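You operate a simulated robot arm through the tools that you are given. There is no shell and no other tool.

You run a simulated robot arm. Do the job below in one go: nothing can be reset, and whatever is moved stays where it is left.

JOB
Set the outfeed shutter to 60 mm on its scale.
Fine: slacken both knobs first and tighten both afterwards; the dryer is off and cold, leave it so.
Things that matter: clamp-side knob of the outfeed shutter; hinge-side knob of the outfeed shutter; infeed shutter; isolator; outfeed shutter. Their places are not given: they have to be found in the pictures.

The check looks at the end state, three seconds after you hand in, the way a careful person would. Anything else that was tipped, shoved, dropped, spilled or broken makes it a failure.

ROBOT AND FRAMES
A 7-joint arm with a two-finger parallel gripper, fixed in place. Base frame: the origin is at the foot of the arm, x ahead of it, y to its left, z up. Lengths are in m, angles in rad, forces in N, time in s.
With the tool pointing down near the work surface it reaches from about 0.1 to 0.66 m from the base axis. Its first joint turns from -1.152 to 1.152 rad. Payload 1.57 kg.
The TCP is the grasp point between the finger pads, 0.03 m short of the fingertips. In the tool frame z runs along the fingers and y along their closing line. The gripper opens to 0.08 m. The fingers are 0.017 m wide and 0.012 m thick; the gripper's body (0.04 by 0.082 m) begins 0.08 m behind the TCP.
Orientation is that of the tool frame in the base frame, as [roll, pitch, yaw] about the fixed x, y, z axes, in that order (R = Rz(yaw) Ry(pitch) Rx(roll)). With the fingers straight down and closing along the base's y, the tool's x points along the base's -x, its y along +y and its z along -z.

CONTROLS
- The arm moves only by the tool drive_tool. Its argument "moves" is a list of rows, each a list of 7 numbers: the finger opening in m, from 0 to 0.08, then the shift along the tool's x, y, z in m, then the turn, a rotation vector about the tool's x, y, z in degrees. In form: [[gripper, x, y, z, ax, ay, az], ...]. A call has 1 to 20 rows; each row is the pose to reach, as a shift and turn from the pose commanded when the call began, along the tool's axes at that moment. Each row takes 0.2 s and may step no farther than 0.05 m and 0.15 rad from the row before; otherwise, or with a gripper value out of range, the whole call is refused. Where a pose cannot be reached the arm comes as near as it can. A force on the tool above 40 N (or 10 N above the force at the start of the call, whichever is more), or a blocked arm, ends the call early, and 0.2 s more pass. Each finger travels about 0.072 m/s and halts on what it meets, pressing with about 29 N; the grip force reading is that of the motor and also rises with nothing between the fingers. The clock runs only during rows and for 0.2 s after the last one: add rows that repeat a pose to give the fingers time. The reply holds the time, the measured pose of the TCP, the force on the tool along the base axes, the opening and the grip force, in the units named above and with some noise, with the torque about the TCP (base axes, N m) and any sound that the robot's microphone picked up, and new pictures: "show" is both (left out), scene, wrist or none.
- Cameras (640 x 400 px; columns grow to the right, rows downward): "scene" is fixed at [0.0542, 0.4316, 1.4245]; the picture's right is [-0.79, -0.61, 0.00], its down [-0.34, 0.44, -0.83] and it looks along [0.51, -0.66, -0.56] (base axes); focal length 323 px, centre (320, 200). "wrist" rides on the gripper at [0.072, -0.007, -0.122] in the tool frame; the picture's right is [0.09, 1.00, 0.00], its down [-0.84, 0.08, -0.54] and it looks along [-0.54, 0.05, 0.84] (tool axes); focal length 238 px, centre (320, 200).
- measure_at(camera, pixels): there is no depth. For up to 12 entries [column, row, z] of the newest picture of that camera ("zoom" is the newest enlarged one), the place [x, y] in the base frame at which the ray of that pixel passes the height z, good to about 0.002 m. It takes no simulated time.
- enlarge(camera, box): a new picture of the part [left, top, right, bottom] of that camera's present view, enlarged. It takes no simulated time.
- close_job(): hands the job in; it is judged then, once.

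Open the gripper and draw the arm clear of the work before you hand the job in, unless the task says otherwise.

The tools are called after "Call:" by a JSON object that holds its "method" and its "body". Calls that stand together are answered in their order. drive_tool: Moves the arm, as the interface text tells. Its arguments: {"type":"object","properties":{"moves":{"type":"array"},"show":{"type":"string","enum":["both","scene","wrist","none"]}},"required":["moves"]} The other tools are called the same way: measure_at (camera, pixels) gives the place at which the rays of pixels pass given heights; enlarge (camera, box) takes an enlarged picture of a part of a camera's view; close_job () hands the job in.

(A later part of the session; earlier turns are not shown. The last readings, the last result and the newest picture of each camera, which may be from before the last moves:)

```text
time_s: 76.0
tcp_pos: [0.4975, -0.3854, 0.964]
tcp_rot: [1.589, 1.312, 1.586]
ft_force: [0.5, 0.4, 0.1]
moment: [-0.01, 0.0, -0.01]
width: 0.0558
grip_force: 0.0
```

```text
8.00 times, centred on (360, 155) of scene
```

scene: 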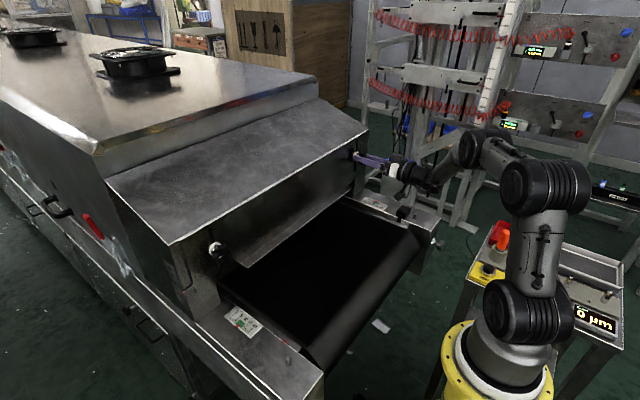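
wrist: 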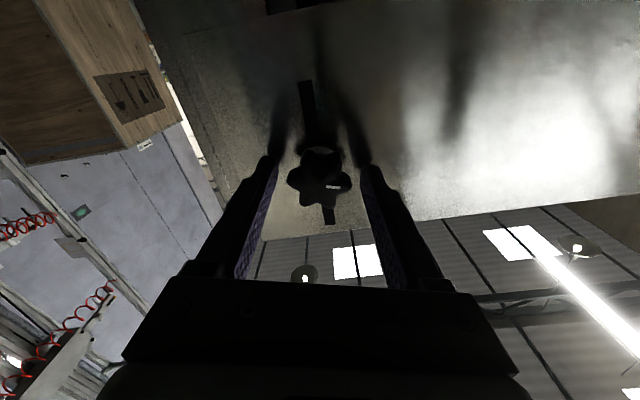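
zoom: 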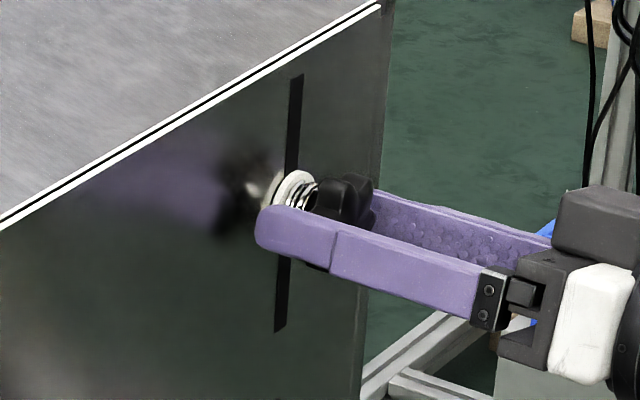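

Fingers clear, knob turned 165° in total. I ratchet back +165° with open fingers around the knob.

Call:
{"method": "drive_tool", "body": {"moves": [[0.056, 0, 0, 0, 0, 0, 8.25], [0.056, 0, 0, 0, 0, 0, 16.5], [0.056, 0, 0, 0, 0, 0, 24.75], [0.056, 0, 0, 0, 0, 0, 33], [0.056, 0, 0, 0, 0, 0, 41.25], [0.056, 0, 0, 0, 0, 0, 49.5], [0.056, 0, 0, 0, 0, 0, 57.75], [0.056, 0, 0, 0, 0, 0, 66], [0.056, 0, 0, 0, 0, 0, 74.25], [0.056, 0, 0, 0, 0, 0, 82.5], [0.056, 0, 0, 0, 0, 0, 90.75], [0.056, 0, 0, 0, 0, 0, 99], [0.056, 0, 0, 0, 0, 0, 107.25], [0.056, 0, 0, 0, 0, 0, 115.5], [0.056, 0, 0, 0, 0, 0, 123.75], [0.056, 0, 0, 0, 0, 0, 132], [0.056, 0, 0, 0, 0, 0, 140.25], [0.056, 0, 0, 0, 0, 0, 148.5], [0.056, 0, 0, 0, 0, 0, 156.75], [0.056, 0, 0, 0, 0, 0, 165]], "show": "wrist"}}

Call:
{"method": "enlarge", "body": {"camera": "wrist", "box": [260, 130, 380, 230]}}

```text
time_s: 80.2
tcp_pos: [0.4976, -0.3851, 0.9646]
tcp_rot: [2.255, -1.566, 0.884]
ft_force: [0.0, 0.6, -0.6]
moment: [0.0, 0.04, 0.02]
width: 0.0558
grip_force: 0.0
```

wrist: 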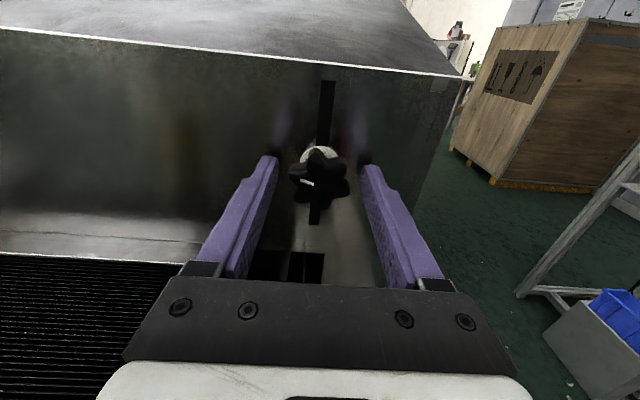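

```text
4.00 times, centred on (320, 180) of wrist
```

zoom: 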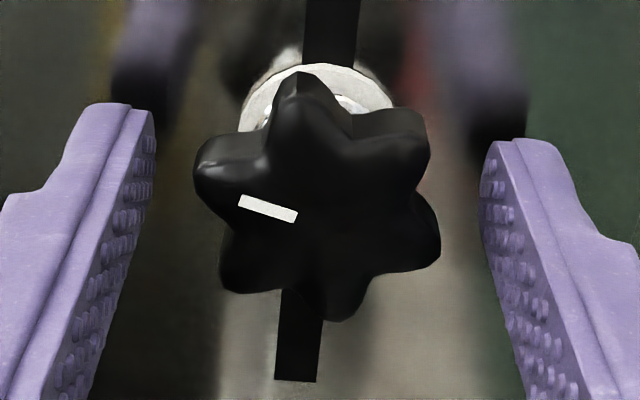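

The knob stayed at its 165° position. I regrip and turn another 82° anticlockwise.

Call:
{"method": "drive_tool", "body": {"moves": [[0.035, 0, 0, 0, 0, 0, 0], [0.02, 0, 0, 0, 0, 0, 0], [0.02, 0, 0, 0, 0, 0, 0], [0.02, 0, 0, 0, 0, 0, -8.25], [0.02, 0, 0, 0, 0, 0, -16.5], [0.02, 0, 0, 0, 0, 0, -24.75], [0.02, 0, 0, 0, 0, 0, -33], [0.02, 0, 0, 0, 0, 0, -41.25], [0.02, 0, 0, 0, 0, 0, -49.5], [0.02, 0, 0, 0, 0, 0, -57.75], [0.02, 0, 0, 0, 0, 0, -66], [0.02, 0, 0, 0, 0, 0, -74.25], [0.02, 0, 0, 0, 0, 0, -82.5]], "show": "none"}}

Call:
{"method": "drive_tool", "body": {"moves": [[0.05, 0, 0, 0, 0, 0, 0], [0.05, 0, 0, 0, 0, 0, 0], [0.035, 0, 0, 0, 0, 0, 0], [0.02, 0, 0, 0, 0, 0, 0], [0.02, 0, 0, 0, 0, 0, 0], [0.02, 0, 0, 0, 0, 0, -8.25], [0.02, 0, 0, 0, 0, 0, -16.5], [0.02, 0, 0, 0, 0, 0, -24.75], [0.02, 0, 0, 0, 0, 0, -33], [0.02, 0, 0, 0, 0, 0, -41.25], [0.02, 0, 0, 0, 0, 0, -49.5], [0.02, 0, 0, 0, 0, 0, -57.75], [0.02, 0, 0, 0, 0, 0, -66], [0.02, 0, 0, 0, 0, 0, -74.25], [0.02, 0, 0, 0, 0, 0, -82.5]], "show": "wrist"}}

Call:
{"method": "enlarge", "body": {"camera": "scene", "box": [168, 265, 198, 295]}}

```text
time_s: 83.0
tcp_pos: [0.4966, -0.3834, 0.9648]
tcp_rot: [1.574, -0.125, 1.569]
ft_force: [-9.7, 10.3, -0.6]
moment: [0.0, -0.09, -0.72]
width: 0.0413
grip_force: 44.6
```

```text
time_s: 86.2
tcp_pos: [0.4975, -0.3849, 0.9671]
tcp_rot: [1.574, 1.318, 1.567]
ft_force: [-1.9, -2.3, -2.1]
moment: [0.71, -0.02, -0.07]
width: 0.0413
grip_force: 44.9
```

wrist: 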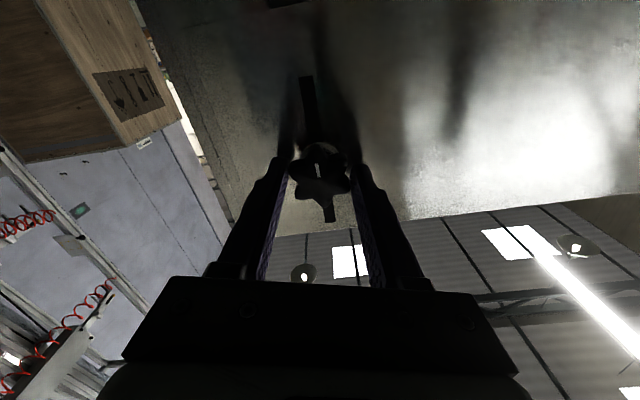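

```text
13.33 times, centred on (183, 280) of scene
```

zoom: 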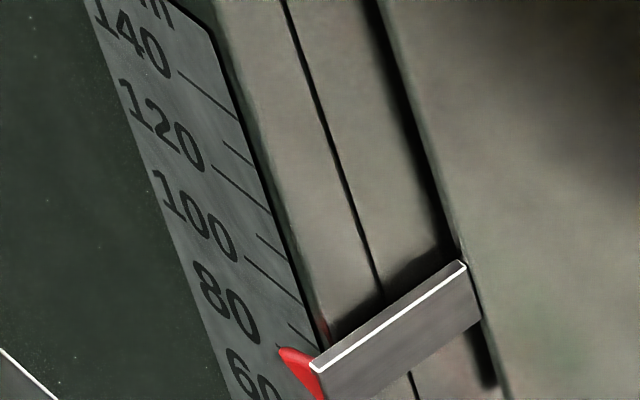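

The torque about x jumped to 0.71 N·m and the knob slipped in the pads: it has reached its loose end-stop. I release and look at the mark.

Call:
{"method": "drive_tool", "body": {"moves": [[0.056, 0, 0, 0, 0, 0, 0], [0.056, 0, 0, 0, 0, 0, 0]], "show": "wrist"}}

Call:
{"method": "enlarge", "body": {"camera": "wrist", "box": [260, 130, 380, 230]}}

```text
time_s: 86.8
tcp_pos: [0.4964, -0.3851, 0.9666]
tcp_rot: [1.578, 1.316, 1.575]
ft_force: [-0.6, -0.5, -0.1]
moment: [-0.02, -0.01, 0.01]
width: 0.0559
grip_force: 0.1
```

wrist: 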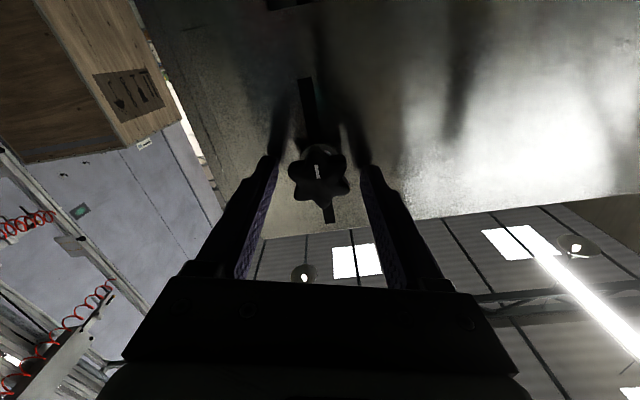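

```text
4.00 times, centred on (320, 180) of wrist
```

zoom: 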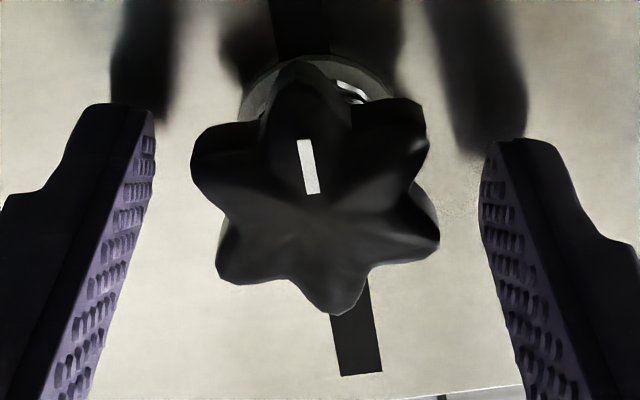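

The mark now points straight down: from 3 o'clock anticlockwise to 6 o'clock, i.e. 270° to the stop. The clamp-side knob stands at 165°, so it needs about 100° more. I back out and rise to start the crossing.

Call:
{"method": "drive_tool", "body": {"moves": [[0.056, 0, 0, -0.03, 0, 0, 0], [0.056, 0, 0, -0.06, 0, 0, 0], [0.056, 0, 0, -0.088, 0, 0, 0], [0.056, -0.03, 0.008, -0.088, 0, 0, -5], [0.056, -0.06, 0.016, -0.088, 0, 0, -10], [0.056, -0.09, 0.024, -0.088, 0, 0, -15], [0.056, -0.114, 0.0305, -0.088, 0, 0, -15]], "show": "none"}}

```text
time_s: 88.4
tcp_pos: [0.4108, -0.3833, 1.0842]
tcp_rot: [-1.994, 1.563, -1.995]
ft_force: [1.0, 1.1, 0.0]
moment: [-0.01, 0.01, -0.02]
width: 0.0561
grip_force: 0.0
```

Clear at (0.411, -0.383, 1.084). I swing the tool down while rising and moving toward the middle.

Call:
{"method": "drive_tool", "body": {"moves": [[0.056, -0.008, 0.015, 0.002, 0, 7.5, 0], [0.056, -0.016, 0.03, 0.004, 0, 15, 0], [0.056, -0.024, 0.045, 0.006, 0, 22.5, 0], [0.056, -0.032, 0.06, 0.008, 0, 30, 0], [0.056, -0.04, 0.075, 0.01, 0, 37.5, 0], [0.056, -0.048, 0.09, 0.012, 0, 45, 0], [0.056, -0.056, 0.105, 0.014, 0, 52.5, 0], [0.056, -0.064, 0.12, 0.016, 0, 60, 0], [0.056, -0.072, 0.135, 0.018, 0, 67.5, 0], [0.056, -0.08, 0.15, 0.02, 0, 75, 0], [0.056, -0.088, 0.165, 0.022, 0, 82.5, 0], [0.056, -0.096, 0.18, 0.024, 0, 90, 0]], "show": "none"}}

```text
time_s: 91.0
tcp_pos: [0.4346, -0.2042, 1.1796]
tcp_rot: [-3.136, -0.003, 3.138]
ft_force: [-0.2, 0.6, -0.4]
moment: [-0.03, -0.01, -0.02]
width: 0.056
grip_force: 0.1
```

Tool is down at (0.435, -0.204, 1.180). I cross to the clamp side and swing the tool horizontal there again.

Call:
{"method": "drive_tool", "body": {"moves": [[0.056, 0, 0.04, 0.005, 0, 0, 0], [0.056, 0, 0.08, 0.01, 0, 0, 0], [0.056, 0, 0.12, 0.015, 0, 0, 0], [0.056, 0, 0.16, 0.02, 0, 0, 0], [0.056, 0, 0.2, 0.025, 0, 0, 0], [0.056, 0.003, 0.214, 0.03, 0, -7.5, 0], [0.056, 0.006, 0.228, 0.035, 0, -15, 0], [0.056, 0.009, 0.242, 0.04, 0, -22.5, 0], [0.056, 0.012, 0.256, 0.045, 0, -30, 0], [0.056, 0.015, 0.27, 0.05, 0, -37.5, 0], [0.056, 0.018, 0.284, 0.055, 0, -45, 0], [0.056, 0.021, 0.298, 0.06, 0, -52.5, 0], [0.056, 0.024, 0.312, 0.065, 0, -60, 0], [0.056, 0.027, 0.326, 0.07, 0, -67.5, 0], [0.056, 0.029, 0.34, 0.07, 0, -75, 0], [0.056, 0.03, 0.355, 0.07, 0, -82.5, 0], [0.056, 0.03, 0.37, 0.07, 0, -90, 0]], "show": "scene"}}

```text
time_s: 94.6
tcp_pos: [0.4045, 0.1672, 1.1075]
tcp_rot: [-1.562, 1.566, -1.564]
ft_force: [-0.5, 0.0, 0.3]
moment: [-0.03, 0.0, 0.0]
width: 0.056
grip_force: 0.2
```

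scene: 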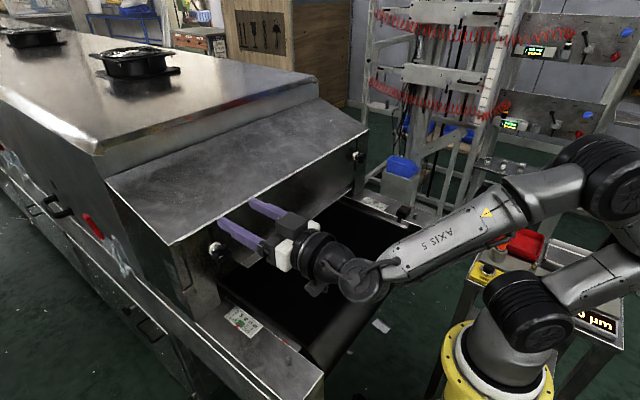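

Back on the clamp side at (0.405, 0.167, 1.108). I descend to knob height while rolling to -30°.

Call:
{"method": "drive_tool", "body": {"moves": [[0.056, 0.024, 0, 0.005, 0, 0, -5], [0.056, 0.048, -0.0005, 0.01, 0, 0, -10], [0.056, 0.072, -0.001, 0.015, 0, 0, -15], [0.056, 0.096, -0.0015, 0.02, 0, 0, -20], [0.056, 0.12, -0.0015, 0.025, 0, 0, -25], [0.056, 0.1425, -0.0015, 0.03, 0, 0, -30], [0.056, 0.1425, -0.0015, 0.03, 0, 0, -30]], "show": "wrist"}}

Call:
{"method": "enlarge", "body": {"camera": "wrist", "box": [260, 105, 380, 205]}}

```text
time_s: 96.2
tcp_pos: [0.4341, 0.1648, 0.9649]
tcp_rot: [-1.575, 1.042, -1.578]
ft_force: [-0.1, -0.7, 0.1]
moment: [-0.01, 0.02, 0.0]
width: 0.0563
grip_force: 0.1
```

wrist: 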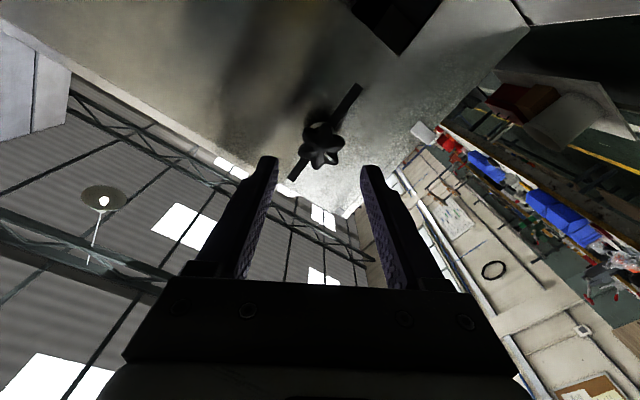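

```text
4.00 times, centred on (320, 155) of wrist
```

zoom: 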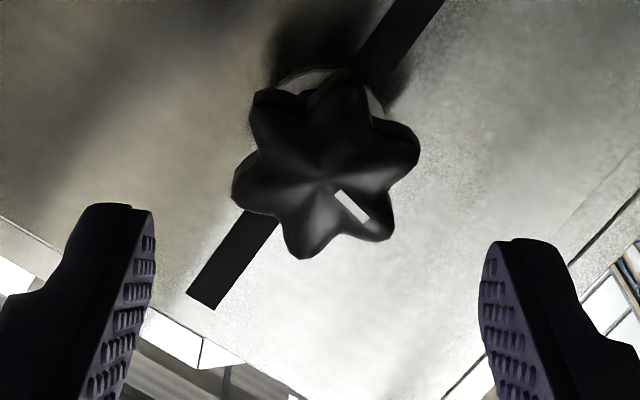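

Knob centred to within 1 mm (zoom column 325). I advance 63 mm, close, and turn -50°.

Call:
{"method": "drive_tool", "body": {"moves": [[0.056, 0, 0.0008, 0.022, 0, 0, 0], [0.056, 0, 0.0008, 0.044, 0, 0, 0], [0.056, 0, 0.0008, 0.063, 0, 0, 0], [0.056, 0, 0.0008, 0.063, 0, 0, 0], [0.035, 0, 0.0008, 0.063, 0, 0, 0], [0.02, 0, 0.0008, 0.063, 0, 0, 0], [0.02, 0, 0.0008, 0.063, 0, 0, 0], [0.02, 0, 0.0008, 0.063, 0, 0, -8], [0.02, 0, 0.0008, 0.063, 0, 0, -16], [0.02, 0, 0.0008, 0.063, 0, 0, -24], [0.02, 0, 0.0008, 0.063, 0, 0, -32], [0.02, 0, 0.0008, 0.063, 0, 0, -40], [0.02, 0, 0.0008, 0.063, 0, 0, -48]], "show": "none"}}

```text
time_s: 99.0
tcp_pos: [0.4978, 0.1631, 0.9644]
tcp_rot: [-1.571, 0.202, -1.575]
ft_force: [4.1, -2.2, 5.4]
moment: [0.03, -0.1, 0.05]
width: 0.0414
grip_force: 44.3
```

Forces are small. I release, regrip and turn on by 48° more, reaching about 261° of slackening.

Call:
{"method": "drive_tool", "body": {"moves": [[0.05, 0, 0, 0, 0, 0, 0], [0.05, 0, 0, 0, 0, 0, 0], [0.035, 0, 0, 0, 0, 0, 0], [0.02, 0, 0, 0, 0, 0, 0], [0.02, 0, 0, 0, 0, 0, 0], [0.02, 0, 0, 0, 0, 0, -8], [0.02, 0, 0, 0, 0, 0, -16], [0.02, 0, 0, 0, 0, 0, -24], [0.02, 0, 0, 0, 0, 0, -32], [0.02, 0, 0, 0, 0, 0, -40], [0.02, 0, 0, 0, 0, 0, -48]], "show": "both"}}

Call:
{"method": "enlarge", "body": {"camera": "scene", "box": [168, 265, 198, 295]}}

```text
time_s: 101.4
tcp_pos: [0.4973, 0.1642, 0.9652]
tcp_rot: [-1.572, -0.635, -1.573]
ft_force: [-6.2, -1.5, 12.5]
moment: [0.02, -0.06, -0.06]
width: 0.0414
grip_force: 44.9
```

scene: 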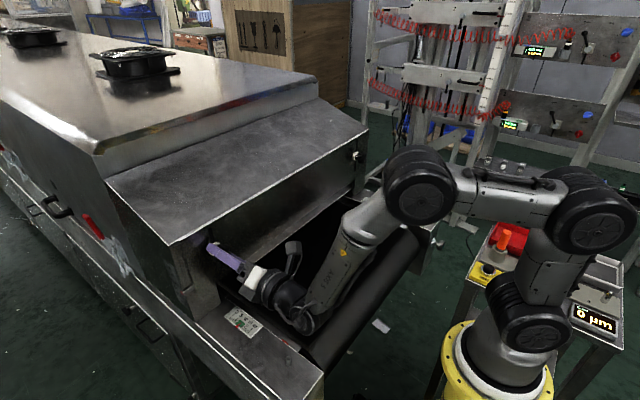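
wrist: 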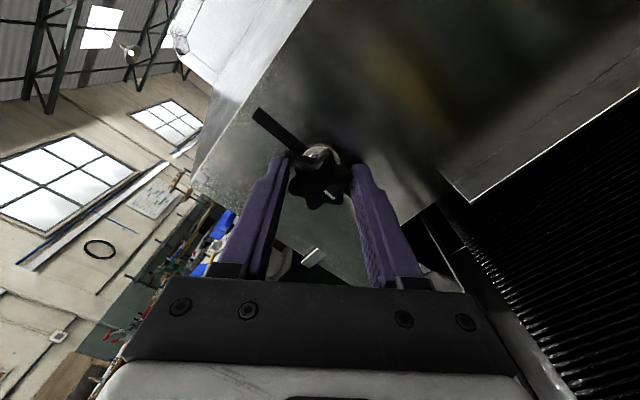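

```text
13.33 times, centred on (183, 280) of scene
```

zoom: 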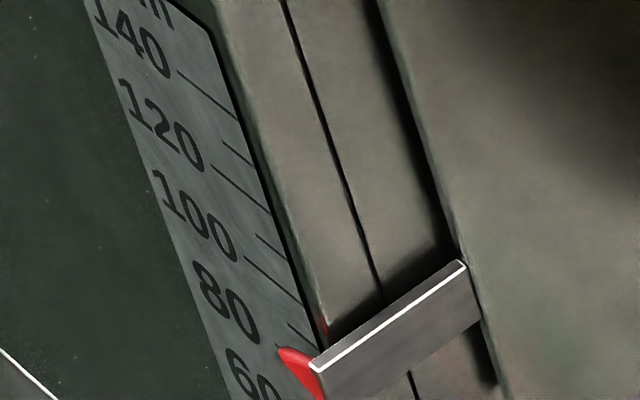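

Pointer unchanged; about 261° slackened on this side. Holding this knob, I test by easing downward 4 mm.

Call:
{"method": "drive_tool", "body": {"moves": [[0.02, -0.00059, 0.00081, 0, 0, 0, 0], [0.02, -0.00118, 0.00162, 0, 0, 0, 0], [0.02, -0.00176, 0.00243, 0, 0, 0, 0], [0.02, -0.00235, 0.00324, 0, 0, 0, 0]], "show": "none"}}

Call:
{"method": "enlarge", "body": {"camera": "scene", "box": [168, 265, 198, 295]}}

```text
time_s: 102.4
tcp_pos: [0.4983, 0.1651, 0.966]
tcp_rot: [-1.557, -0.629, -1.58]
ft_force: [-11.7, -2.9, 27.6]
moment: [0.03, -0.08, 0.19]
width: 0.0414
grip_force: 45.1
```

```text
13.33 times, centred on (183, 280) of scene
```

zoom: 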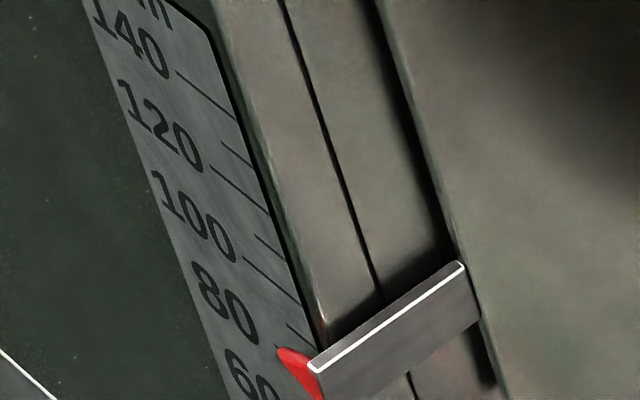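

No movement at 28 N, so before pushing more I take the load off and look closely at how the lip, plate and slot are built (scene around (250,265)).

Call:
{"method": "drive_tool", "body": {"moves": [[0.02, 0.00118, -0.00162, 0, 0, 0, 0], [0.02, 0.00235, -0.00324, 0, 0, 0, 0], [0.04, 0.00235, -0.00324, 0, 0, 0, 0], [0.056, 0.00235, -0.00324, 0, 0, 0, 0], [0.056, 0.00235, -0.00324, 0, 0, 0, 0]], "show": "both"}}

Call:
{"method": "enlarge", "body": {"camera": "wrist", "box": [260, 130, 380, 230]}}

Call:
{"method": "enlarge", "body": {"camera": "scene", "box": [205, 245, 285, 305]}}

Call:
{"method": "enlarge", "body": {"camera": "wrist", "box": [380, 100, 580, 240]}}

```text
time_s: 103.6
tcp_pos: [0.4974, 0.1638, 0.9635]
tcp_rot: [-1.577, -0.634, -1.569]
ft_force: [0.0, 0.2, 0.0]
moment: [-0.01, 0.01, 0.02]
width: 0.056
grip_force: 0.1
```

scene: 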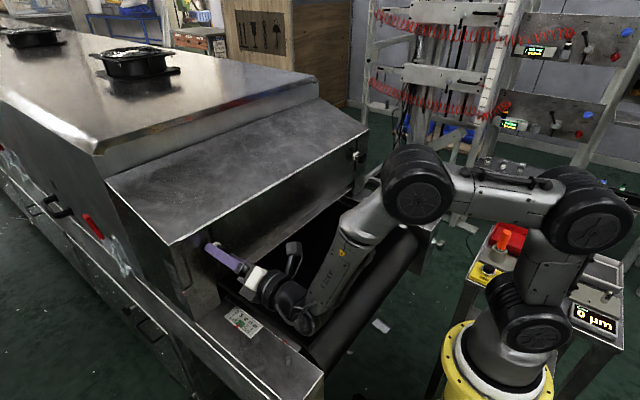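
wrist: 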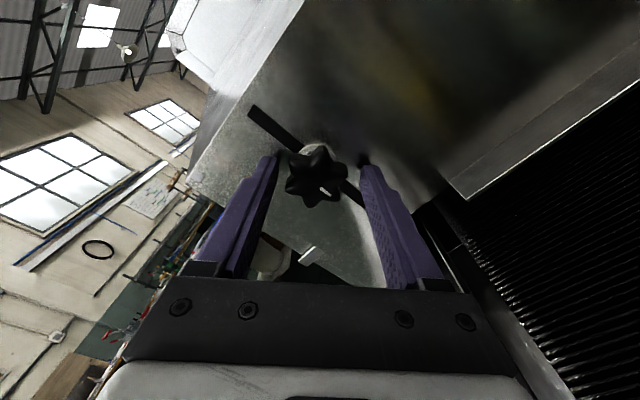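

```text
4.00 times, centred on (320, 180) of wrist
```

zoom: 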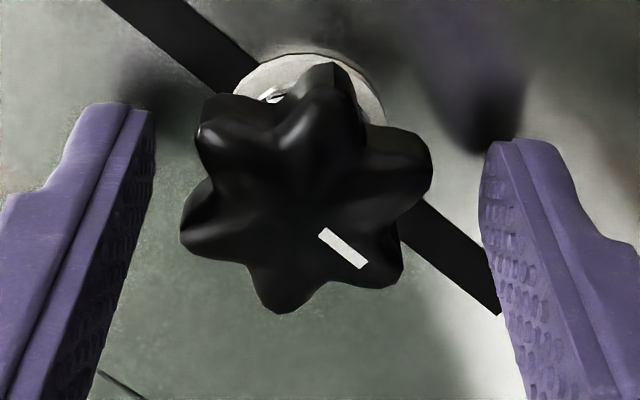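

```text
6.67 times, centred on (245, 275) of scene
```

zoom: 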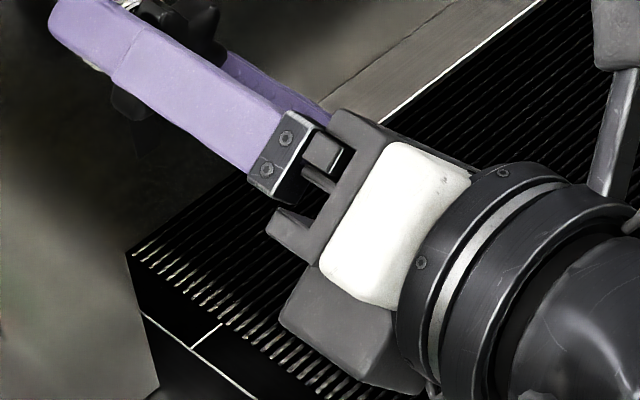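

```text
2.86 times, centred on (480, 170) of wrist
```

zoom: 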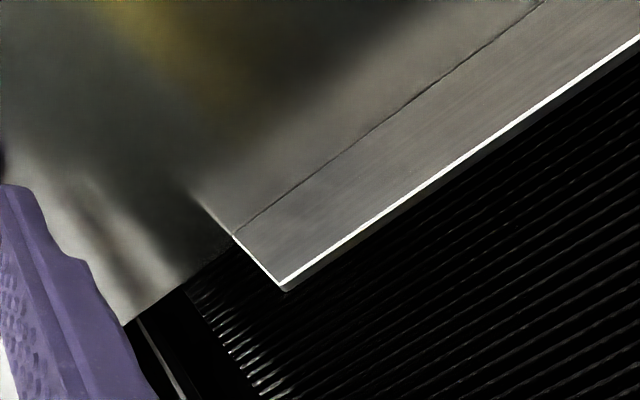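

The reflective plate is fixed; the shutter with its lip sits behind it. By the mark, this knob stands at ~250°, not yet at its 270° stop. I regrip and turn it the last bit until the torque shows the stop.

Call:
{"method": "drive_tool", "body": {"moves": [[0.035, 0, 0, 0, 0, 0, 0], [0.02, 0, 0, 0, 0, 0, 0], [0.02, 0, 0, 0, 0, 0, 0], [0.02, 0, 0, 0, 0, 0, -6], [0.02, 0, 0, 0, 0, 0, -12], [0.02, 0, 0, 0, 0, 0, -18], [0.02, 0, 0, 0, 0, 0, -24]], "show": "none"}}

```text
time_s: 105.2
tcp_pos: [0.4986, 0.1654, 0.966]
tcp_rot: [-1.572, -1.052, -1.573]
ft_force: [5.8, 4.5, 5.6]
moment: [0.61, -0.13, 0.06]
width: 0.041
grip_force: 45.0
```

Torque 0.61 N·m: the stop. I relax the twist by 6°, then press down stepwise on this knob again (up to ~8 mm of command, below 40 N).

Call:
{"method": "drive_tool", "body": {"moves": [[0.02, 0, 0, 0, 0, 0, 6], [0.02, -0.00173, 0.001, 0, 0, 0, 6], [0.02, -0.00346, 0.002, 0, 0, 0, 6], [0.02, -0.0052, 0.003, 0, 0, 0, 6], [0.02, -0.0069, 0.004, 0, 0, 0, 6]], "show": "none"}}

Call:
{"method": "enlarge", "body": {"camera": "scene", "box": [168, 265, 198, 295]}}

```text
time_s: 106.4
tcp_pos: [0.4969, 0.1654, 0.9647]
tcp_rot: [-1.539, -0.942, -1.6]
ft_force: [-15.7, 1.4, 33.9]
moment: [0.04, -0.07, 0.37]
width: 0.0413
grip_force: 45.1
```

```text
13.33 times, centred on (183, 280) of scene
```

zoom: 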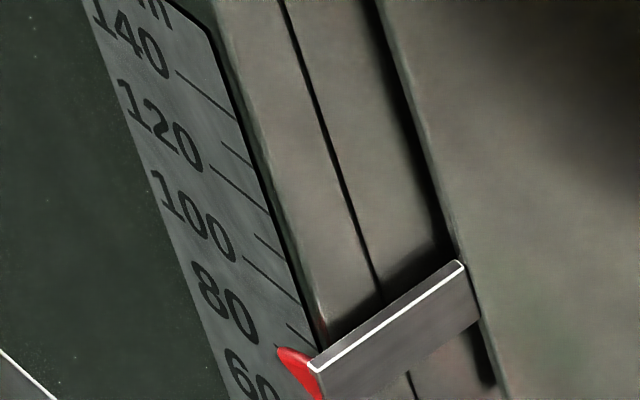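

Still no motion at 34 N on one end, which may be plain racking. The lip at the shutter's middle is the better place to push. I relieve the load, open, and back away from this knob.

Call:
{"method": "drive_tool", "body": {"moves": [[0.02, 0.00346, -0.002, 0, 0, 0, 0], [0.02, 0.0069, -0.004, 0, 0, 0, 0], [0.04, 0.0069, -0.004, 0, 0, 0, 0], [0.056, 0.0069, -0.004, 0, 0, 0, 0], [0.056, 0.0069, -0.004, 0, 0, 0, 0], [0.056, 0.0069, -0.004, -0.03, 0, 0, 0], [0.056, 0.0069, -0.004, -0.06, 0, 0, 0], [0.056, 0.0069, -0.004, -0.09, 0, 0, 0]], "show": "both"}}

Call:
{"method": "enlarge", "body": {"camera": "wrist", "box": [290, 110, 350, 170]}}

Call:
{"method": "enlarge", "body": {"camera": "wrist", "box": [400, 150, 640, 300]}}

```text
time_s: 108.2
tcp_pos: [0.407, 0.1628, 0.9654]
tcp_rot: [-1.575, -0.948, -1.57]
ft_force: [-0.2, -0.5, 0.8]
moment: [-0.02, -0.02, -0.04]
width: 0.0559
grip_force: 0.1
```

scene: 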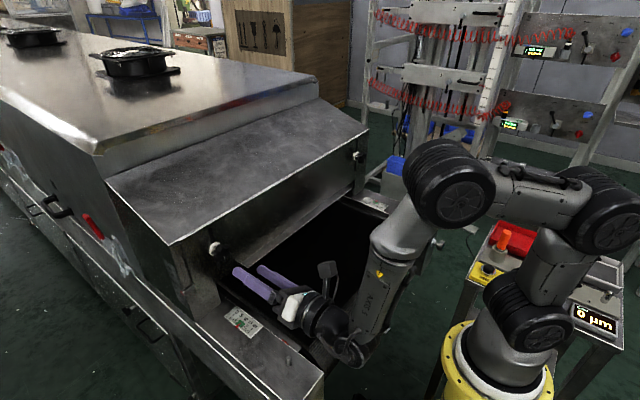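
wrist: 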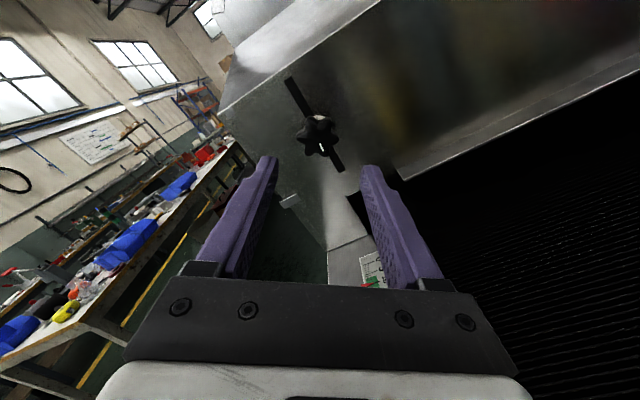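

```text
6.67 times, centred on (320, 140) of wrist
```

zoom: 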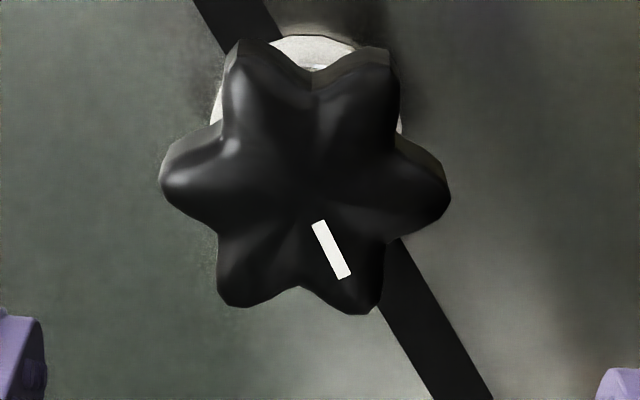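

```text
2.67 times, centred on (520, 225) of wrist
```

zoom: 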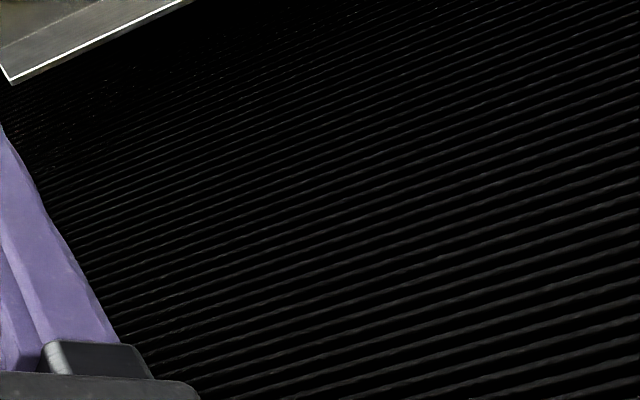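

The clamp-side mark now points down along the slot (270°). I rise and unwind the roll to 0 before going to the middle with the tool pointing down.

Call:
{"method": "drive_tool", "body": {"moves": [[0.05, 0.0065, -0.0047, 0, 0, 0, 8], [0.04, 0.013, -0.0095, 0, 0, 0, 16], [0.03, 0.0196, -0.0142, 0, 0, 0, 24], [0.02, 0.0261, -0.019, 0, 0, 0, 32], [0.01, 0.0326, -0.0237, 0, 0, 0, 40], [0.0, 0.0391, -0.0284, 0, 0, 0, 48], [0.0, 0.0456, -0.0332, 0, 0, 0, 56], [0.0, 0.0521, -0.0379, 0, 0, 0, 64], [0.0, 0.0587, -0.0427, 0, 0, 0, 72], [0.0, 0.0652, -0.0474, 0, 0, 0, 80], [0.0, 0.0717, -0.0521, 0, 0, 0, 88], [0.0, 0.0782, -0.0569, 0, 0, 0, 96], [0.0, 0.0847, -0.0616, 0, 0, 0, 104], [0.0, 0.0912, -0.0663, 0, 0, 0, 112], [0.0, 0.0978, -0.0711, 0, 0, 0, 120], [0.0, 0.1043, -0.0758, 0, 0, 0, 128], [0.0, 0.1108, -0.0806, 0, 0, 0, 136], [0.0, 0.1173, -0.0853, 0, 0, 0, 144]], "show": "none"}}

```text
time_s: 112.0
tcp_pos: [0.4078, 0.1638, 1.1099]
tcp_rot: [-2.421, 1.566, -2.423]
ft_force: [-0.1, -0.3, -0.5]
moment: [0.0, 0.0, 0.02]
width: 0.0001
grip_force: 21.4
```

Unwound with fingers closed. I now move to the middle (y≈-0.11) and tip the tool so it points forward-and-down, 30° off vertical.

Call:
{"method": "drive_tool", "body": {"moves": [[0.0, 0, -0.027, 0.003, 0, 6, 0], [0.0, 0, -0.055, 0.006, 0, 12, 0], [0.0, 0, -0.082, 0.009, 0, 18, 0], [0.0, 0, -0.11, 0.012, 0, 24, 0], [0.0, 0, -0.137, 0.015, 0, 30, 0], [0.0, 0, -0.164, 0.018, 0, 36, 0], [0.0, 0, -0.192, 0.021, 0, 42, 0], [0.0, 0, -0.219, 0.024, 0, 48, 0], [0.0, 0, -0.247, 0.027, 0, 54, 0], [0.0, 0, -0.274, 0.03, 0, 60, 0], [0.0, 0, -0.274, 0.03, 0, 60, 0]], "show": "both"}}

```text
time_s: 114.4
tcp_pos: [0.4317, -0.1098, 1.0884]
tcp_rot: [-3.14, 0.521, 3.141]
ft_force: [0.9, 0.3, -0.8]
moment: [-0.03, 0.03, -0.01]
width: 0.0
grip_force: 20.9
out of reach, approached as far as the arm can: row 7, 10, 11
```

scene: 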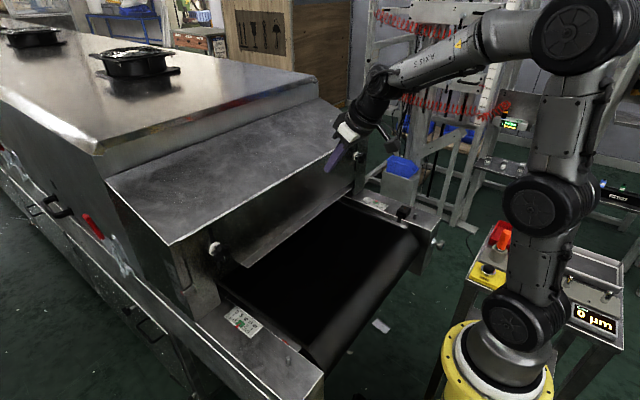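
wrist: 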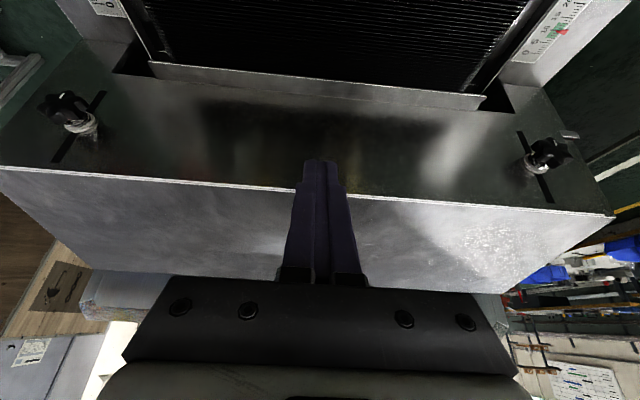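

Here the wrist view shows the whole shutter with the lip at rows 65–105 (upside-down). I enlarge the lip and its ends.

Call:
{"method": "enlarge", "body": {"camera": "wrist", "box": [100, 30, 340, 150]}}

Call:
{"method": "enlarge", "body": {"camera": "wrist", "box": [420, 50, 620, 200]}}

Call:
{"method": "enlarge", "body": {"camera": "scene", "box": [200, 225, 290, 290]}}

Call:
{"method": "measure_at", "body": {"camera": "wrist", "pixels": [[318, 82, 0.875], [318, 95, 0.875], [150, 65, 0.875], [485, 97, 0.875], [480, 108, 0.875], [110, 72, 0.875]]}}

```text
2.67 times, centred on (220, 90) of wrist
```

zoom: 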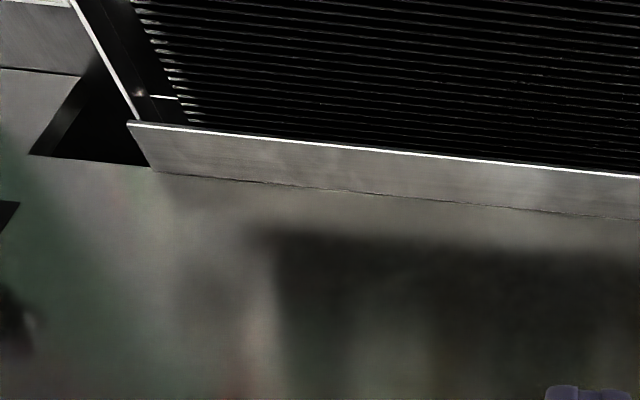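

```text
2.67 times, centred on (520, 125) of wrist
```

zoom: 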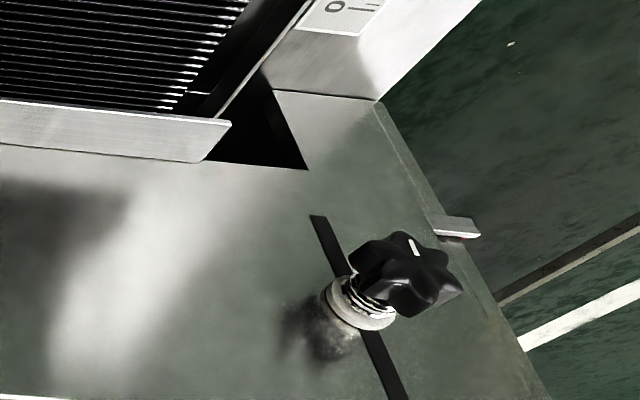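

```text
6.15 times, centred on (245, 258) of scene
```

zoom: 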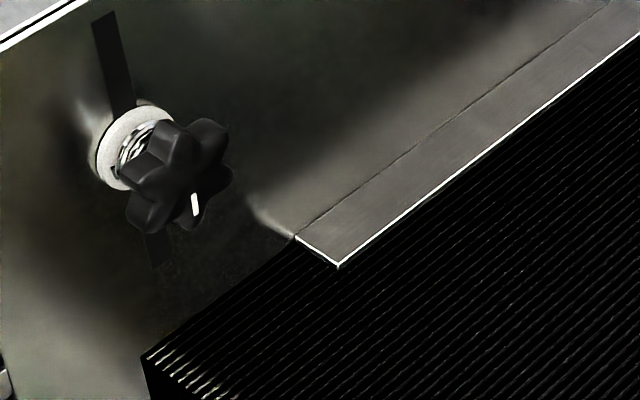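

```text
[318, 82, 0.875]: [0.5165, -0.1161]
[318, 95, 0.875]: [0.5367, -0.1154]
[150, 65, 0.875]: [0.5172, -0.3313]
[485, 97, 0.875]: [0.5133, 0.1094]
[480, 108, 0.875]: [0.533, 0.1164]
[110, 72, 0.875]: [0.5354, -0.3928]
```

Geometry is clear: lip at z≈0.875, x 0.515–0.537, y -0.33…0.11, centre y≈-0.11. I lower the closed fingertips to 25 mm above the lip's centre, tool 15° off vertical so the body clears the face.

Call:
{"method": "drive_tool", "body": {"moves": [[0.0, 0.001, 0, 0.03, 0, 2.5, 0], [0.0, 0.002, 0, 0.06, 0, 5, 0], [0.0, 0.003, 0, 0.09, 0, 7.5, 0], [0.0, 0.004, 0, 0.12, 0, 10, 0], [0.0, 0.005, 0, 0.15, 0, 12.5, 0], [0.0, 0.0058, 0, 0.1793, 0, 15, 0], [0.0, 0.0058, 0, 0.1793, 0, 15, 0]], "show": "both"}}

Call:
{"method": "enlarge", "body": {"camera": "wrist", "box": [250, 90, 390, 200]}}

Call:
{"method": "enlarge", "body": {"camera": "scene", "box": [260, 150, 360, 230]}}

```text
time_s: 115.9
tcp_pos: [0.4883, -0.1092, 0.8971]
tcp_rot: [-3.099, 0.478, -3.105]
ft_force: [-6.8, -1.0, -1.3]
moment: [-0.03, 0.15, -0.09]
width: 0.0
grip_force: 21.3
out of reach, approached as far as the arm can: row 1, 2, 3, 4, 5, 6
stopped in row 7: the force on the tool passed its limit at 55 N (the readings are from after the stop); the commanded pose is now the measured one
```

scene: 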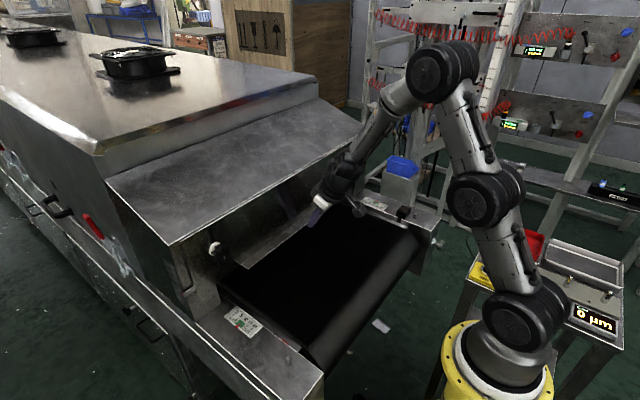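
wrist: 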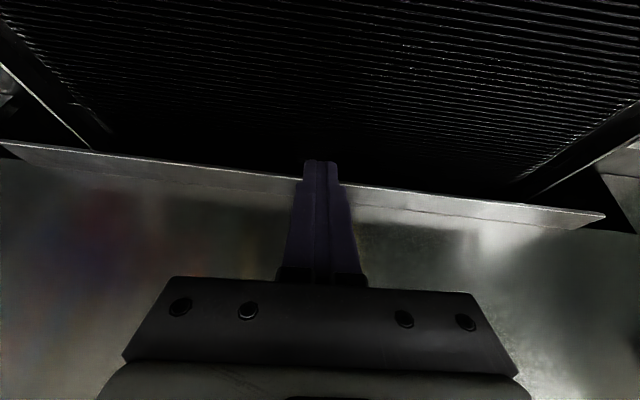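

```text
3.64 times, centred on (320, 145) of wrist
```

zoom: 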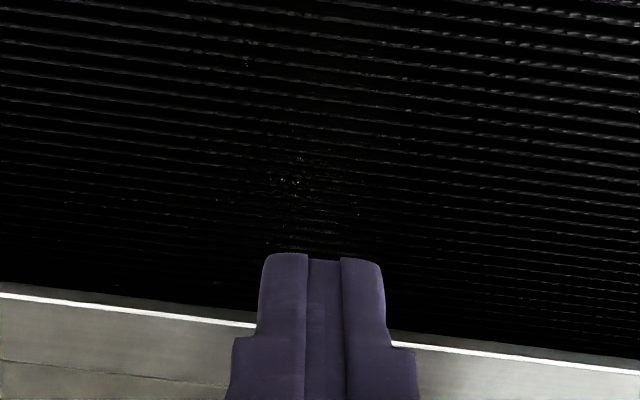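

```text
5.00 times, centred on (310, 190) of scene
```

zoom: 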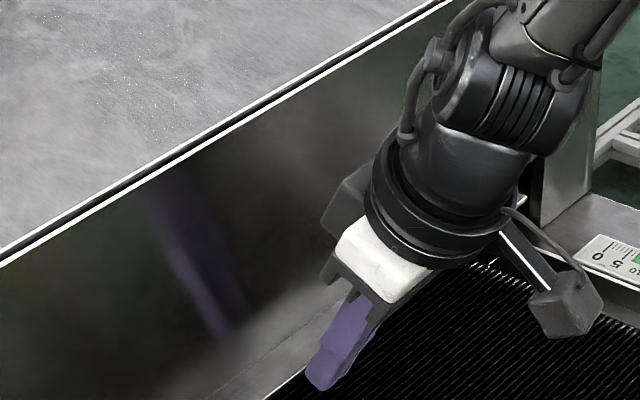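

The arm went out of reach on the way, dipped lower than asked, and bumped the lip's front edge (stop at 55 N). I check the pointer and the surroundings at once.

Call:
{"method": "enlarge", "body": {"camera": "scene", "box": [168, 265, 198, 295]}}

Call:
{"method": "enlarge", "body": {"camera": "scene", "box": [190, 160, 370, 290]}}

```text
13.33 times, centred on (183, 280) of scene
```

zoom: 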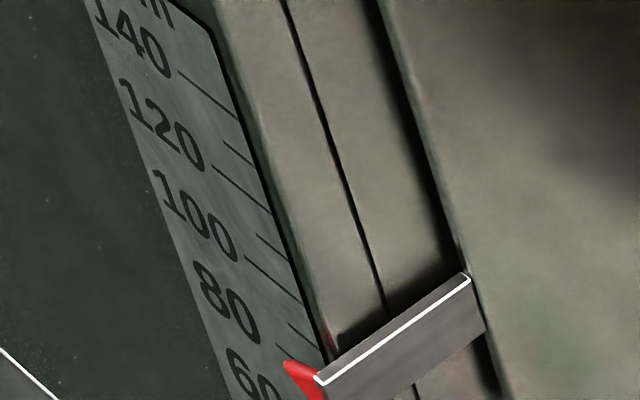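

```text
3.08 times, centred on (280, 225) of scene
```

zoom: 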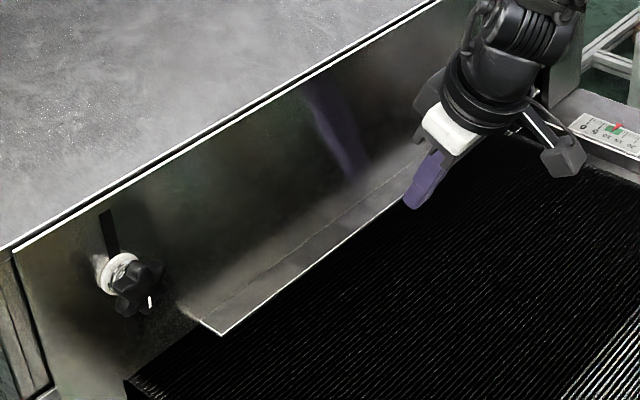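

The pointer did move: it dropped a few mm (red tip from zoom (280,350) to (285,362)), so the shutter is free and the lip belongs to it; it stays where it is put. I back off from the lip and rise to a better arm posture.

Call:
{"method": "drive_tool", "body": {"moves": [[0.0, 0.0178, 0, -0.0092, 0, 0, 0], [0.0, 0.0267, 0, -0.0138, 0, 0, 0], [0.0, 0.015, 0, -0.04, 0, 0, 0], [0.0, 0.0, 0, -0.07, 0, 0, 0], [0.0, -0.015, 0, -0.1, 0, 0, 0], [0.0, -0.03, 0, -0.13, 0, 0, 0], [0.0, -0.045, 0, -0.16, 0, 0, 0], [0.0, -0.05, 0, -0.18, 0, 0, 0]], "show": "none"}}

```text
time_s: 117.7
tcp_pos: [0.4367, -0.1061, 1.0149]
tcp_rot: [-3.102, 0.48, -3.105]
ft_force: [0.1, 0.8, 0.6]
moment: [0.0, -0.03, -0.03]
width: 0.0003
grip_force: 21.3
out of reach, approached as far as the arm can: row 6, 7, 8
```

Now I rotate the tool to vertical here while rising a little, to regain the starting posture.

Call:
{"method": "drive_tool", "body": {"moves": [[0.0, 0, 0, -0.01, 0, 7, 0], [0.0, 0, 0, -0.02, 0, 14, 0], [0.0, 0, 0, -0.03, 0, 21, 0], [0.0, 0, 0, -0.04, 0, 27.4, 0], [0.0, 0, 0, -0.06, 0, 27.4, 0], [0.0, 0, 0, -0.08, 0, 27.4, 0]], "show": "scene"}}

```text
time_s: 119.1
tcp_pos: [0.3799, -0.1042, 1.0312]
tcp_rot: [2.955, 0.156, -3.136]
ft_force: [-0.1, 0.4, 0.1]
moment: [0.02, 0.01, 0.04]
width: 0.0
grip_force: 21.0
out of reach, approached as far as the arm can: row 1, 2, 3, 4, 5, 6
```

scene: 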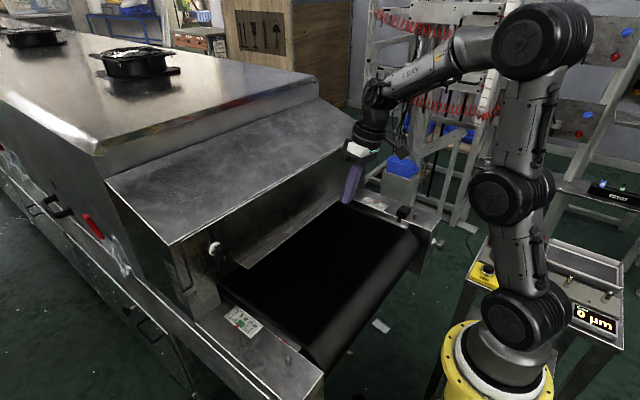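

The posture is still near a limit. I rise toward 1.2 m near y≈0 while straightening the tool, which freed it last time.

Call:
{"method": "drive_tool", "body": {"moves": [[0.0, -0.01, 0.02, -0.03, 2, 2, 0], [0.0, -0.02, 0.04, -0.06, 4, 4, 0], [0.0, -0.03, 0.06, -0.09, 6, 6, 0], [0.0, -0.04, 0.08, -0.12, 8, 8, 0], [0.0, -0.05, 0.1, -0.15, 10.7, 9, 0], [0.0, -0.06, 0.1, -0.165, 10.7, 9, 0]], "show": "scene"}}

```text
time_s: 120.5
tcp_pos: [0.4036, -0.0382, 1.2028]
tcp_rot: [2.871, 0.072, -3.131]
ft_force: [1.1, 0.9, 1.3]
moment: [-0.07, 0.0, 0.0]
width: 0.0
grip_force: 21.5
out of reach, approached as far as the arm can: row 1, 2, 3, 4, 5, 6
```

scene: 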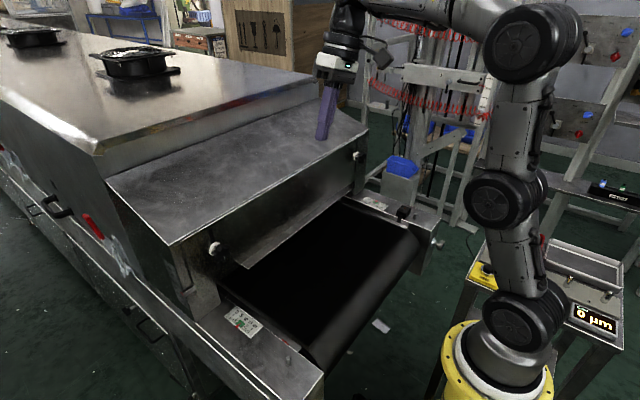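

Still a 15° residual tilt. I shift toward +y a bit more and straighten.

Call:
{"method": "drive_tool", "body": {"moves": [[0.0, -0.01, 0.02, 0, 4, 1, 0], [0.0, -0.02, 0.04, 0, 8, 2, 0], [0.0, -0.03, 0.06, 0, 12, 3, 0], [0.0, -0.04, 0.08, 0, 15.5, 4, 0], [0.0, -0.05, 0.1, 0, 15.5, 4, 0], [0.0, -0.05, 0.12, 0, 15.5, 4, 0]], "show": "none"}}

```text
time_s: 121.9
tcp_pos: [0.4395, -0.0008, 1.2268]
tcp_rot: [2.869, 0.043, -3.096]
ft_force: [-0.2, 0.7, -0.7]
moment: [-0.05, -0.04, -0.01]
width: 0.0
grip_force: 21.0
out of reach, approached as far as the arm can: row 1, 2, 3, 4, 5, 6
```

A wrist joint is still pinned. I try moving on to y≈+0.15 at this height with the tool straightened.

Call:
{"method": "drive_tool", "body": {"moves": [[0.0, 0, 0.03, 0, 4, 0, 0], [0.0, 0, 0.06, 0, 8, 0, 0], [0.0, 0, 0.09, 0, 12, 0, 0], [0.0, 0, 0.12, 0, 15.5, 0, 0], [0.0, 0, 0.15, 0, 15.5, 0, 0], [0.0, 0, 0.15, 0, 15.5, 0, 0]], "show": "scene"}}

```text
time_s: 123.3
tcp_pos: [0.4154, 0.0219, 1.2301]
tcp_rot: [2.869, 0.082, -3.075]
ft_force: [-0.5, 0.0, -0.6]
moment: [0.0, -0.01, 0.01]
width: 0.0002
grip_force: 21.2
out of reach, approached as far as the arm can: row 1, 2, 3, 4, 5, 6
```

scene: 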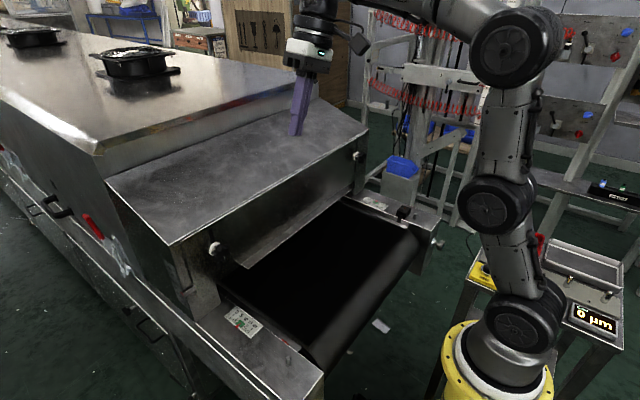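

I test whether changing yaw frees the limit: small yaw of +20° with straightening.

Call:
{"method": "drive_tool", "body": {"moves": [[0.0, 0, 0, 0, 4, 0, 5], [0.0, 0, 0, 0, 8, 0, 10], [0.0, 0, 0, 0, 12, 0, 15], [0.0, 0, 0, 0, 15.5, 0, 20]], "show": "none"}}

```text
time_s: 124.3
tcp_pos: [0.4163, 0.0227, 1.2299]
tcp_rot: [2.871, 0.082, -3.074]
ft_force: [0.1, 0.3, -0.2]
moment: [0.01, -0.01, -0.01]
width: 0.0
grip_force: 21.3
out of reach, approached as far as the arm can: row 1, 2, 3, 4
```

No change that way; I try yaw -20°.

Call:
{"method": "drive_tool", "body": {"moves": [[0.0, 0, 0, 0, 2, 0, -5], [0.0, 0, 0, 0, 4, 0, -10], [0.0, 0, 0, 0, 6, 0, -15], [0.0, 0, 0, 0, 8, 0, -20]], "show": "none"}}

```text
time_s: 125.3
tcp_pos: [0.417, 0.011, 1.2337]
tcp_rot: [2.936, 0.207, -2.735]
ft_force: [-0.3, 0.2, -0.1]
moment: [0.02, 0.01, 0.0]
width: 0.0001
grip_force: 21.8
out of reach, approached as far as the arm can: row 2, 3, 4
```

That direction frees it somewhat (roll error now 12°). I continue yawing -25° with straightening.

Call:
{"method": "drive_tool", "body": {"moves": [[0.0, 0, 0, 0, 2, 2, -6], [0.0, 0, 0, 0, 4, 4, -12], [0.0, 0, 0, 0, 6, 6, -18], [0.0, 0, 0, 0, 8, 8, -25], [0.0, 0, 0, 0, 10, 10, -25]], "show": "scene"}}

```text
time_s: 126.5
tcp_pos: [0.4208, -0.004, 1.2474]
tcp_rot: [3.04, 0.264, -2.289]
ft_force: [-0.6, 0.4, -1.1]
moment: [-0.03, 0.0, 0.0]
width: 0.0
grip_force: 21.1
out of reach, approached as far as the arm can: row 1, 2, 3, 4, 5
```

scene: 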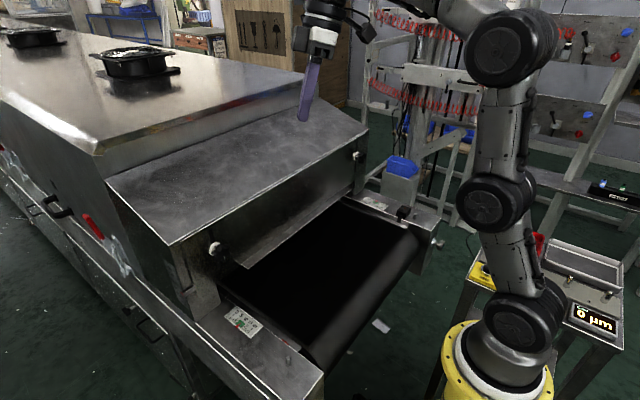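

The tool still leans toward +y because the elbow has drifted to the -y side. Moving the hand toward -y should suit that elbow; I go that way while undoing the yaw.

Call:
{"method": "drive_tool", "body": {"moves": [[0.0, 0.02, -0.02, 0.01, 0, 0, 7], [0.0, 0.04, -0.04, 0.02, 0, 0, 14], [0.0, 0.06, -0.06, 0.03, 0, 0, 21], [0.0, 0.08, -0.08, 0.04, 0, 0, 28], [0.0, 0.1, -0.1, 0.05, 0, 0, 35], [0.0, 0.12, -0.12, 0.05, 0, 0, 42], [0.0, 0.14, -0.14, 0.05, 0, 0, 49], [0.0, 0.16, -0.16, 0.05, 0, 0, 49]], "show": "scene"}}

```text
time_s: 128.3
tcp_pos: [0.4452, -0.2101, 1.1445]
tcp_rot: [2.879, 0.099, 3.137]
ft_force: [0.1, -0.8, 1.2]
moment: [-0.03, 0.03, 0.01]
width: 0.0
grip_force: 21.8
```

scene: 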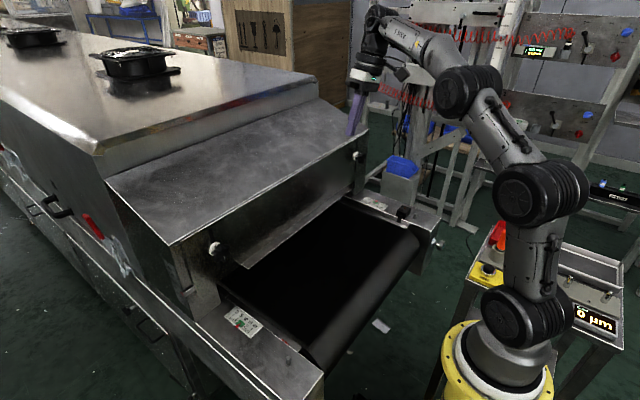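

Fully reached at (0.445, -0.210, 1.145). I straighten the remaining 15° tilt here.

Call:
{"method": "drive_tool", "body": {"moves": [[0.0, 0, 0, 0, 5, 2, 0], [0.0, 0, 0, 0, 10, 4, 0], [0.0, 0, 0, 0, 15, 5.7, 0], [0.0, 0, 0, 0, 15, 5.7, 0]], "show": "none"}}

```text
time_s: 129.3
tcp_pos: [0.4463, -0.2088, 1.1416]
tcp_rot: [2.874, 0.094, 3.137]
ft_force: [0.4, 0.5, 0.7]
moment: [0.04, -0.01, 0.01]
width: 0.0
grip_force: 21.3
out of reach, approached as far as the arm can: row 1, 2, 3, 4
```

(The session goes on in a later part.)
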